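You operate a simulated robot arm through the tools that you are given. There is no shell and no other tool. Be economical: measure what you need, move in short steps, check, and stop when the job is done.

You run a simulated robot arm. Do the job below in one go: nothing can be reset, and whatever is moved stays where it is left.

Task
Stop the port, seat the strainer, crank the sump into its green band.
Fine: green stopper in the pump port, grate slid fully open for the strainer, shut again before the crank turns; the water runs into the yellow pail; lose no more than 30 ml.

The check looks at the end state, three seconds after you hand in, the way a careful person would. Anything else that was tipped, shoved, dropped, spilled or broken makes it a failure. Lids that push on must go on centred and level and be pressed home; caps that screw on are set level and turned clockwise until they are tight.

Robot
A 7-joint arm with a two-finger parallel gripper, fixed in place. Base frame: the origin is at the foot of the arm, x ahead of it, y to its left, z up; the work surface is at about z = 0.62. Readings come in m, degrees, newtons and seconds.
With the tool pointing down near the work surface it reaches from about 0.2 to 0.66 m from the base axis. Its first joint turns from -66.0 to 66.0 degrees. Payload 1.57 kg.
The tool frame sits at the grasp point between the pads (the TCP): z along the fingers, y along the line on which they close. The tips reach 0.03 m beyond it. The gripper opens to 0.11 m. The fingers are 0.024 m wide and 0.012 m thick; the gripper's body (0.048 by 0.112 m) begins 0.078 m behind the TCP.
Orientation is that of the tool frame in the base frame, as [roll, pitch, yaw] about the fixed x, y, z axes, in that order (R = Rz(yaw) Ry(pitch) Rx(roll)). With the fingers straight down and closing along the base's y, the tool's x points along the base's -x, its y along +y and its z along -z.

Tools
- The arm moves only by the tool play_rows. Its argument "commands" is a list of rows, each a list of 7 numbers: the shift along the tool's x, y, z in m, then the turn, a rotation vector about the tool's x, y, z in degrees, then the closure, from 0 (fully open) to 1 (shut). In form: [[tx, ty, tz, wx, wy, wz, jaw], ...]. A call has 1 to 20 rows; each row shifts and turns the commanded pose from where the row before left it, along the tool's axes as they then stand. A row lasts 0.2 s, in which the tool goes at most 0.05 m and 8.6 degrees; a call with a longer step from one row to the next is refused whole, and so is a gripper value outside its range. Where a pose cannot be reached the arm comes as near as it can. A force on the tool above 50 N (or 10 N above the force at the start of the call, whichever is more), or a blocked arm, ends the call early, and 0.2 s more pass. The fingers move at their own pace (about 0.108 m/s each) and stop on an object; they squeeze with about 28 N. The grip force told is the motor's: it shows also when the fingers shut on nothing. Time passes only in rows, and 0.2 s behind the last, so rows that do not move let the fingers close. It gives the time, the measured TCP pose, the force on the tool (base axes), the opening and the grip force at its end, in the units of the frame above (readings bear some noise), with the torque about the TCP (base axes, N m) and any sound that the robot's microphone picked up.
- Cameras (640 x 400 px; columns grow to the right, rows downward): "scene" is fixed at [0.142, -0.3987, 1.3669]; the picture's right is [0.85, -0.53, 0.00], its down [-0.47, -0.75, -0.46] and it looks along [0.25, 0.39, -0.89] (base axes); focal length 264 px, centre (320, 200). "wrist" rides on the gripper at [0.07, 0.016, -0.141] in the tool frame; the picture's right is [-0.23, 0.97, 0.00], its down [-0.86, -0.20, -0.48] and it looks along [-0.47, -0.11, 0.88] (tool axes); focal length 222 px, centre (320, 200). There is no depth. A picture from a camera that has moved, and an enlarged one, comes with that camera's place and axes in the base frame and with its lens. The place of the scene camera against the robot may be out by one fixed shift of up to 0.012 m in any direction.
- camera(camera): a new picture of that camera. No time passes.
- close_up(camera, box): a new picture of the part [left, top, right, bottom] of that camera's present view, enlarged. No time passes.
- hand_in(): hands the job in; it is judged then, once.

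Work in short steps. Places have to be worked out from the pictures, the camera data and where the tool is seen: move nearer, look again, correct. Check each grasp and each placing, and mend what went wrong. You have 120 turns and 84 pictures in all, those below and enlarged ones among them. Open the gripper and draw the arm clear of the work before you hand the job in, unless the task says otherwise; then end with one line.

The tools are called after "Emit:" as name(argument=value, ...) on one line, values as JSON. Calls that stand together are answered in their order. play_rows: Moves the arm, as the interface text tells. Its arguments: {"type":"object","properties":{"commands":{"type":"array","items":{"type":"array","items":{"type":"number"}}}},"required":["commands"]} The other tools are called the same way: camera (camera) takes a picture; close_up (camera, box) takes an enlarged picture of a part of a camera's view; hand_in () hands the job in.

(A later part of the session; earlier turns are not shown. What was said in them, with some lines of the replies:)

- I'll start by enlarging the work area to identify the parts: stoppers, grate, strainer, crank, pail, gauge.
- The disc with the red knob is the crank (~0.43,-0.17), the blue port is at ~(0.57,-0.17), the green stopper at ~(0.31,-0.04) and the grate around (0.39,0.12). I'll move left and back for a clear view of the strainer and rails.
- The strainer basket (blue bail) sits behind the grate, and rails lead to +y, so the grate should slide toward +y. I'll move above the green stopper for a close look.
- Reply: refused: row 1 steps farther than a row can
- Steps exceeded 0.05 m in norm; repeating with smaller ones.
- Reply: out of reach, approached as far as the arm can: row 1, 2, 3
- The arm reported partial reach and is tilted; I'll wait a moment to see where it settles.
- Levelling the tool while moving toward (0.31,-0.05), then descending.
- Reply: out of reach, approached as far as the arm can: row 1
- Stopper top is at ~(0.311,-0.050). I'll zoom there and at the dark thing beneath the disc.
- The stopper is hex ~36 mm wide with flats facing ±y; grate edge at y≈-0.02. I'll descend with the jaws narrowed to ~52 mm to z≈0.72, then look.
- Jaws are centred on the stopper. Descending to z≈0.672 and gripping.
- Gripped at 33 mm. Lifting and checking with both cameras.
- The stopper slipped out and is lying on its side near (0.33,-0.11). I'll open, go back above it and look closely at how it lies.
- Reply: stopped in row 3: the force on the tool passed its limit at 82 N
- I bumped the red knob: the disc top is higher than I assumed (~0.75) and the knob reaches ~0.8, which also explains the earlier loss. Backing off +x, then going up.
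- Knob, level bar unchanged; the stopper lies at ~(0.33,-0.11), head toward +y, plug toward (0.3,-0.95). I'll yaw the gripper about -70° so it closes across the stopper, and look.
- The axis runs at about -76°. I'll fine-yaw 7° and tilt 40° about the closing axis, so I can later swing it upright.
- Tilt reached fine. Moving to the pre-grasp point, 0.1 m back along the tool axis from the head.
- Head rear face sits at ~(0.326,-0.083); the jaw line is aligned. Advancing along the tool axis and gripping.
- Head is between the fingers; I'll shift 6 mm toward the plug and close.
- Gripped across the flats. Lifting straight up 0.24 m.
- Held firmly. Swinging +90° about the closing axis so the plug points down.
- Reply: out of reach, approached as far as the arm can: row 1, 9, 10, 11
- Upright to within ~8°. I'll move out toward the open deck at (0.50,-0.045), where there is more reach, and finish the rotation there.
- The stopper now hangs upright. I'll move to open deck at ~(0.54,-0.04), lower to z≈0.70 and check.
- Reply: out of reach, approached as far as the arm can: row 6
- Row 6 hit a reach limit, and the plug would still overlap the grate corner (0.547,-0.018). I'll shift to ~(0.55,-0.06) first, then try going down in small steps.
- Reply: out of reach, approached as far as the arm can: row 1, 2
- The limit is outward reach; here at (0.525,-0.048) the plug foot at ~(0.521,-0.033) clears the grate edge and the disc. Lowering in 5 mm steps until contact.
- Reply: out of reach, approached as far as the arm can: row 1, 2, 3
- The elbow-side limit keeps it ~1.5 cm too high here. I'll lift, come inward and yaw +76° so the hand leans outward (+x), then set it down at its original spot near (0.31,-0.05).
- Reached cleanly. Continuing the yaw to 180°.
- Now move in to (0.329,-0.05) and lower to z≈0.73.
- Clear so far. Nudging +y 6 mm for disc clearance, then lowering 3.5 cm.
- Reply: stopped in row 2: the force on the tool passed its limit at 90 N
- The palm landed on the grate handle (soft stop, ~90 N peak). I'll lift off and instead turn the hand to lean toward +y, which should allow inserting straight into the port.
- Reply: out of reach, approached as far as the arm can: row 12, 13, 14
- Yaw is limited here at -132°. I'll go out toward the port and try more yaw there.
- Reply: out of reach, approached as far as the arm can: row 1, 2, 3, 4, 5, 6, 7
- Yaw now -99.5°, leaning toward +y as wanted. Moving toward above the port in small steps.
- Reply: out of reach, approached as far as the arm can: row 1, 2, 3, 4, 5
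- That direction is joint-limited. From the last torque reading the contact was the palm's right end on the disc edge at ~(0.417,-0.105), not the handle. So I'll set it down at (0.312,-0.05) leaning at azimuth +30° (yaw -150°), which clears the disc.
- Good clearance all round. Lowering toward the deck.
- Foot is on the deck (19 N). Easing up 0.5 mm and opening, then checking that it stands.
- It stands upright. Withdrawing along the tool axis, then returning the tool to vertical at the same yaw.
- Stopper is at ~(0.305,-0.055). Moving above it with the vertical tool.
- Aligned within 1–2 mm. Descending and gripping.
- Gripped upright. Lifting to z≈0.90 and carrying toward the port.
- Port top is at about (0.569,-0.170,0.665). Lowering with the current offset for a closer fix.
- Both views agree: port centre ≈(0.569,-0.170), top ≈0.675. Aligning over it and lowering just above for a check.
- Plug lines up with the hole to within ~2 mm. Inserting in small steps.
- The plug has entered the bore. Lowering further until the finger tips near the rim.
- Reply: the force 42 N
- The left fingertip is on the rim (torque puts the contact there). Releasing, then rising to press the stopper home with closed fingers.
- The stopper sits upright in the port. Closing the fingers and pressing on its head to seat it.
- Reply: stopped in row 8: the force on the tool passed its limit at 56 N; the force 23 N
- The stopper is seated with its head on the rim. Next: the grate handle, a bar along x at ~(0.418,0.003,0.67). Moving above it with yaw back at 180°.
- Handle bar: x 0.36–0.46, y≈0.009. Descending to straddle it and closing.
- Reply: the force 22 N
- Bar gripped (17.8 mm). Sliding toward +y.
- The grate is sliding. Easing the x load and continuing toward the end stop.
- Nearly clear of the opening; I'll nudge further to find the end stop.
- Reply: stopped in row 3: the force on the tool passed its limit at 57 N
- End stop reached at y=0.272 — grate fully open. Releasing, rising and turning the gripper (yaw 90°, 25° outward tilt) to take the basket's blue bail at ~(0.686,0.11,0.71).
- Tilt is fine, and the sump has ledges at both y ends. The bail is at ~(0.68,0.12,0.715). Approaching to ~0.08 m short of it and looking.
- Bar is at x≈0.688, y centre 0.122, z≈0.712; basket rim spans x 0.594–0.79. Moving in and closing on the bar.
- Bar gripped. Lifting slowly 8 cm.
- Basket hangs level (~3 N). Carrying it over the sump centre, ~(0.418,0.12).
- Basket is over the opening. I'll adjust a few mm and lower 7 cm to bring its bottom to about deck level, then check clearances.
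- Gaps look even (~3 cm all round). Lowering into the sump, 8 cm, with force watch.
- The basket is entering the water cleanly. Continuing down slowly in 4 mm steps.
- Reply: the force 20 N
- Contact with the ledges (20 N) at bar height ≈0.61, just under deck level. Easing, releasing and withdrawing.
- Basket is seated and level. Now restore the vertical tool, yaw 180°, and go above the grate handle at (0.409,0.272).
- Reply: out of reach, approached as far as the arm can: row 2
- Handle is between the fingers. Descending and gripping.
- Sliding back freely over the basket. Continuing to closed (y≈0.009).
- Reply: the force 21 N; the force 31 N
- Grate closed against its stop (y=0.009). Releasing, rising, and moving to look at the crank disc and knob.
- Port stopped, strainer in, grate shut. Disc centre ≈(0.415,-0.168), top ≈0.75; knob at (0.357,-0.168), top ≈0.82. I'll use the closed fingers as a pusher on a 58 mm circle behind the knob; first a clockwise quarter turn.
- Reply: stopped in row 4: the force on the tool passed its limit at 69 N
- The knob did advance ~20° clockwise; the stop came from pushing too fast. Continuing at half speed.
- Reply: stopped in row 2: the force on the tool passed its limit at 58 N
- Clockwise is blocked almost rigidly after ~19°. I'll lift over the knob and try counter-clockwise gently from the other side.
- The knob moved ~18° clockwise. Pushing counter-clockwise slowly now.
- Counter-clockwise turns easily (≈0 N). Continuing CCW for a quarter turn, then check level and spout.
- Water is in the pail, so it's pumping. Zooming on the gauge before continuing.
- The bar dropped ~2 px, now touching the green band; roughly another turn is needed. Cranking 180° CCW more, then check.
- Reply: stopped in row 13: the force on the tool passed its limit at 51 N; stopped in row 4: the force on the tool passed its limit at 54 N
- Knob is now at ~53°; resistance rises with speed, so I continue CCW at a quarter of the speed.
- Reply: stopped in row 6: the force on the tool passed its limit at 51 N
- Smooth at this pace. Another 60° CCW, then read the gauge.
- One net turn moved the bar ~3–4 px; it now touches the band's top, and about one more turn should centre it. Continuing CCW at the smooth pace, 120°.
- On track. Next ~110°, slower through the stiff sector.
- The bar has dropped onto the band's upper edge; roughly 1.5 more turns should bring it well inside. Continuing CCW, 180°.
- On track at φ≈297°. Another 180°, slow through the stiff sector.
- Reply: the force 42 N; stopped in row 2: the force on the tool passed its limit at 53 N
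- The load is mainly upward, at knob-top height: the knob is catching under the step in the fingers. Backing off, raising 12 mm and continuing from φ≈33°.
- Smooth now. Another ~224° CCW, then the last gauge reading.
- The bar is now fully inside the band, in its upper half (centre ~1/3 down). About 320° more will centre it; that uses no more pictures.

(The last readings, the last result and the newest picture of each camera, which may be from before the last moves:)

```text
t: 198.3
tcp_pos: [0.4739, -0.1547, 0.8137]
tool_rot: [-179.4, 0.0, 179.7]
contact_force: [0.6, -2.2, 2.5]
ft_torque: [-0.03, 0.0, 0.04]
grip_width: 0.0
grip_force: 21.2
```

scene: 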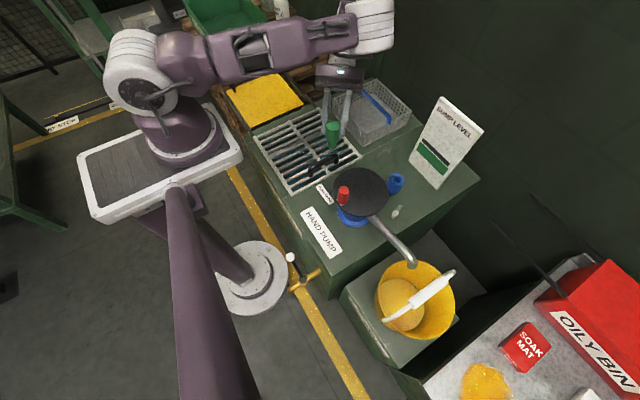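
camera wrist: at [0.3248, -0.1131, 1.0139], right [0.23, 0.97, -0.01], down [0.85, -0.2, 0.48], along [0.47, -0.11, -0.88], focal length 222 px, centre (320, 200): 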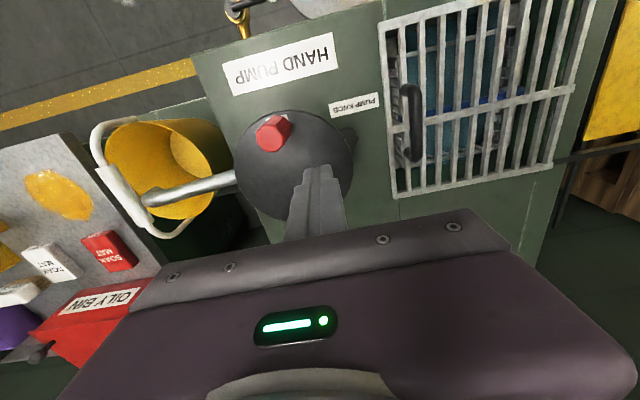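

Emit:
play_rows(commands=[[0.0019, 0.0037, 0, 0, 0, 0, 1], [0.0019, 0.0037, 0, 0, 0, 0, 1], [0.0019, 0.0037, 0, 0, 0, 0, 1], [0.0019, 0.0037, 0, 0, 0, 0, 1], [0.0023, 0.0034, 0, 0, 0, 0, 1], [0.0023, 0.0034, 0, 0, 0, 0, 1], [0.0023, 0.0034, 0, 0, 0, 0, 1], [0.0023, 0.0034, 0, 0, 0, 0, 1], [0.0031, 0.0026, 0, 0, 0, 0, 1], [0.0031, 0.0026, 0, 0, 0, 0, 1], [0.0031, 0.0026, 0, 0, 0, 0, 1], [0.0031, 0.0026, 0, 0, 0, 0, 1], [0.0037, 0.0017, 0, 0, 0, 0, 1], [0.0037, 0.0017, 0, 0, 0, 0, 1], [0.0037, 0.0017, 0, 0, 0, 0, 1], [0.0037, 0.0017, 0, 0, 0, 0, 1], [0.0041, 0.0006, 0, 0, 0, 0, 1], [0.0041, 0.0006, 0, 0, 0, 0, 1], [0.0041, 0.0006, 0, 0, 0, 0, 1], [0.0041, 0.0006, 0, 0, 0, 0, 1]])

```text
t: 202.5
tcp_pos: [0.4118, -0.1085, 0.8163]
tool_rot: [-179.4, 0.1, 179.8]
contact_force: [2.1, 0.4, 1.8]
ft_torque: [-0.03, -0.02, 0.02]
grip_width: 0.0
grip_force: 21.6
```

Emit:
play_rows(commands=[[0.0041, -0.0011, 0, 0, 0, 0, 1], [0.0041, -0.0011, 0, 0, 0, 0, 1], [0.0041, -0.0011, 0, 0, 0, 0, 1], [0.0041, -0.0011, 0, 0, 0, 0, 1], [0.0037, -0.0017, 0, 0, 0, 0, 1], [0.0037, -0.0017, 0, 0, 0, 0, 1], [0.0037, -0.0017, 0, 0, 0, 0, 1], [0.0037, -0.0017, 0, 0, 0, 0, 1], [0.0031, -0.0026, 0, 0, 0, 0, 1], [0.0031, -0.0026, 0, 0, 0, 0, 1], [0.0031, -0.0026, 0, 0, 0, 0, 1], [0.0031, -0.0026, 0, 0, 0, 0, 1], [0.0023, -0.0034, 0, 0, 0, 0, 1], [0.0023, -0.0034, 0, 0, 0, 0, 1], [0.0023, -0.0034, 0, 0, 0, 0, 1], [0.0023, -0.0034, 0, 0, 0, 0, 1], [0.0013, -0.0039, 0, 0, 0, 0, 1], [0.0013, -0.0039, 0, 0, 0, 0, 1], [0.0013, -0.0039, 0, 0, 0, 0, 1], [0.0013, -0.0039, 0, 0, 0, 0, 1]])

Emit:
play_rows(commands=[[0.0001, -0.0041, 0, 0, 0, 0, 1], [0.0001, -0.0041, 0, 0, 0, 0, 1], [0.0001, -0.0041, 0, 0, 0, 0, 1], [0.0001, -0.0041, 0, 0, 0, 0, 1], [-0.001, -0.004, 0, 0, 0, 0, 1], [-0.001, -0.004, 0, 0, 0, 0, 1], [-0.001, -0.004, 0, 0, 0, 0, 1], [-0.001, -0.004, 0, 0, 0, 0, 1], [-0.002, -0.0036, 0, 0, 0, 0, 1], [-0.002, -0.0036, 0, 0, 0, 0, 1], [-0.002, -0.0036, 0, 0, 0, 0, 1], [-0.002, -0.0036, 0, 0, 0, 0, 1], [-0.0029, -0.0028, 0, 0, 0, 0, 1], [-0.0029, -0.0028, 0, 0, 0, 0, 1], [-0.0029, -0.0028, 0, 0, 0, 0, 1], [-0.0029, -0.0028, 0, 0, 0, 0, 1], [-0.0036, -0.0019, 0, 0, 0, 0, 1], [-0.0036, -0.0019, 0, 0, 0, 0, 1], [0, 0, 0, 0, 0, 0, 1]])

```text
t: 206.7
tcp_pos: [0.3537, -0.1585, 0.8132]
tool_rot: [-179.5, 0.0, 179.8]
contact_force: [0.4, 1.9, 2.5]
ft_torque: [0.07, -0.04, 0.05]
grip_width: 0.0
grip_force: 20.6
```

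```text
t: 210.7
tcp_pos: [0.3854, -0.2203, 0.8154]
tool_rot: [-179.3, 0.0, 179.8]
contact_force: [-0.5, 0.4, -1.1]
ft_torque: [0.0, 0.01, 0.03]
grip_width: 0.0
grip_force: 20.7
```

About 310° added, so the bar should sit near mid-band. Backing off the knob, rising, opening and drawing clear.

Emit:
play_rows(commands=[[0.006, 0.003, 0, 0, 0, 0, 1], [0, 0, -0.02, 0, 0, 0, 1], [0, 0, -0.04, 0, 0, 0, 1], [0, 0, -0.04, 0, 0, 0, 1], [0, 0, -0.04, 0, 0, 0, 0.5], [0, 0.03, -0.02, 0, 0, 0, 0], [0, 0.03, -0.02, 0, 0, 0, 0], [0, 0.03, 0, 0, 0, 0, 0], [0, 0.03, 0, 0, 0, 0, 0], [0, 0, 0, 0, 0, 0, 0], [0, 0, 0, 0, 0, 0, 0]])

```text
t: 213.1
tcp_pos: [0.38, -0.0939, 0.994]
tool_rot: [-179.5, -0.1, 179.7]
contact_force: [0.8, -0.4, -0.1]
ft_torque: [-0.04, -0.01, 0.01]
grip_width: 0.1101
grip_force: 0.1
```

The arm is clear with the gripper open, so I'm handing in.

Emit:
hand_in()

```text
The job is handed in.
```

I've handed the job in: the green stopper is in the pump port, the strainer is on its ledges, the grate is shut, and the sump was cranked into its green band with the water going to the yellow pail. The last gauge picture showed the bar fully inside the band, in the upper part. I then turned about 310° more to centre it, with no pictures left to confirm where it ended. I dropped the stopper once and re-stood it, bumped the red knob, and knocked the disc edge with the gripper. I saw no damage and no spill, but I didn't measure water loss.
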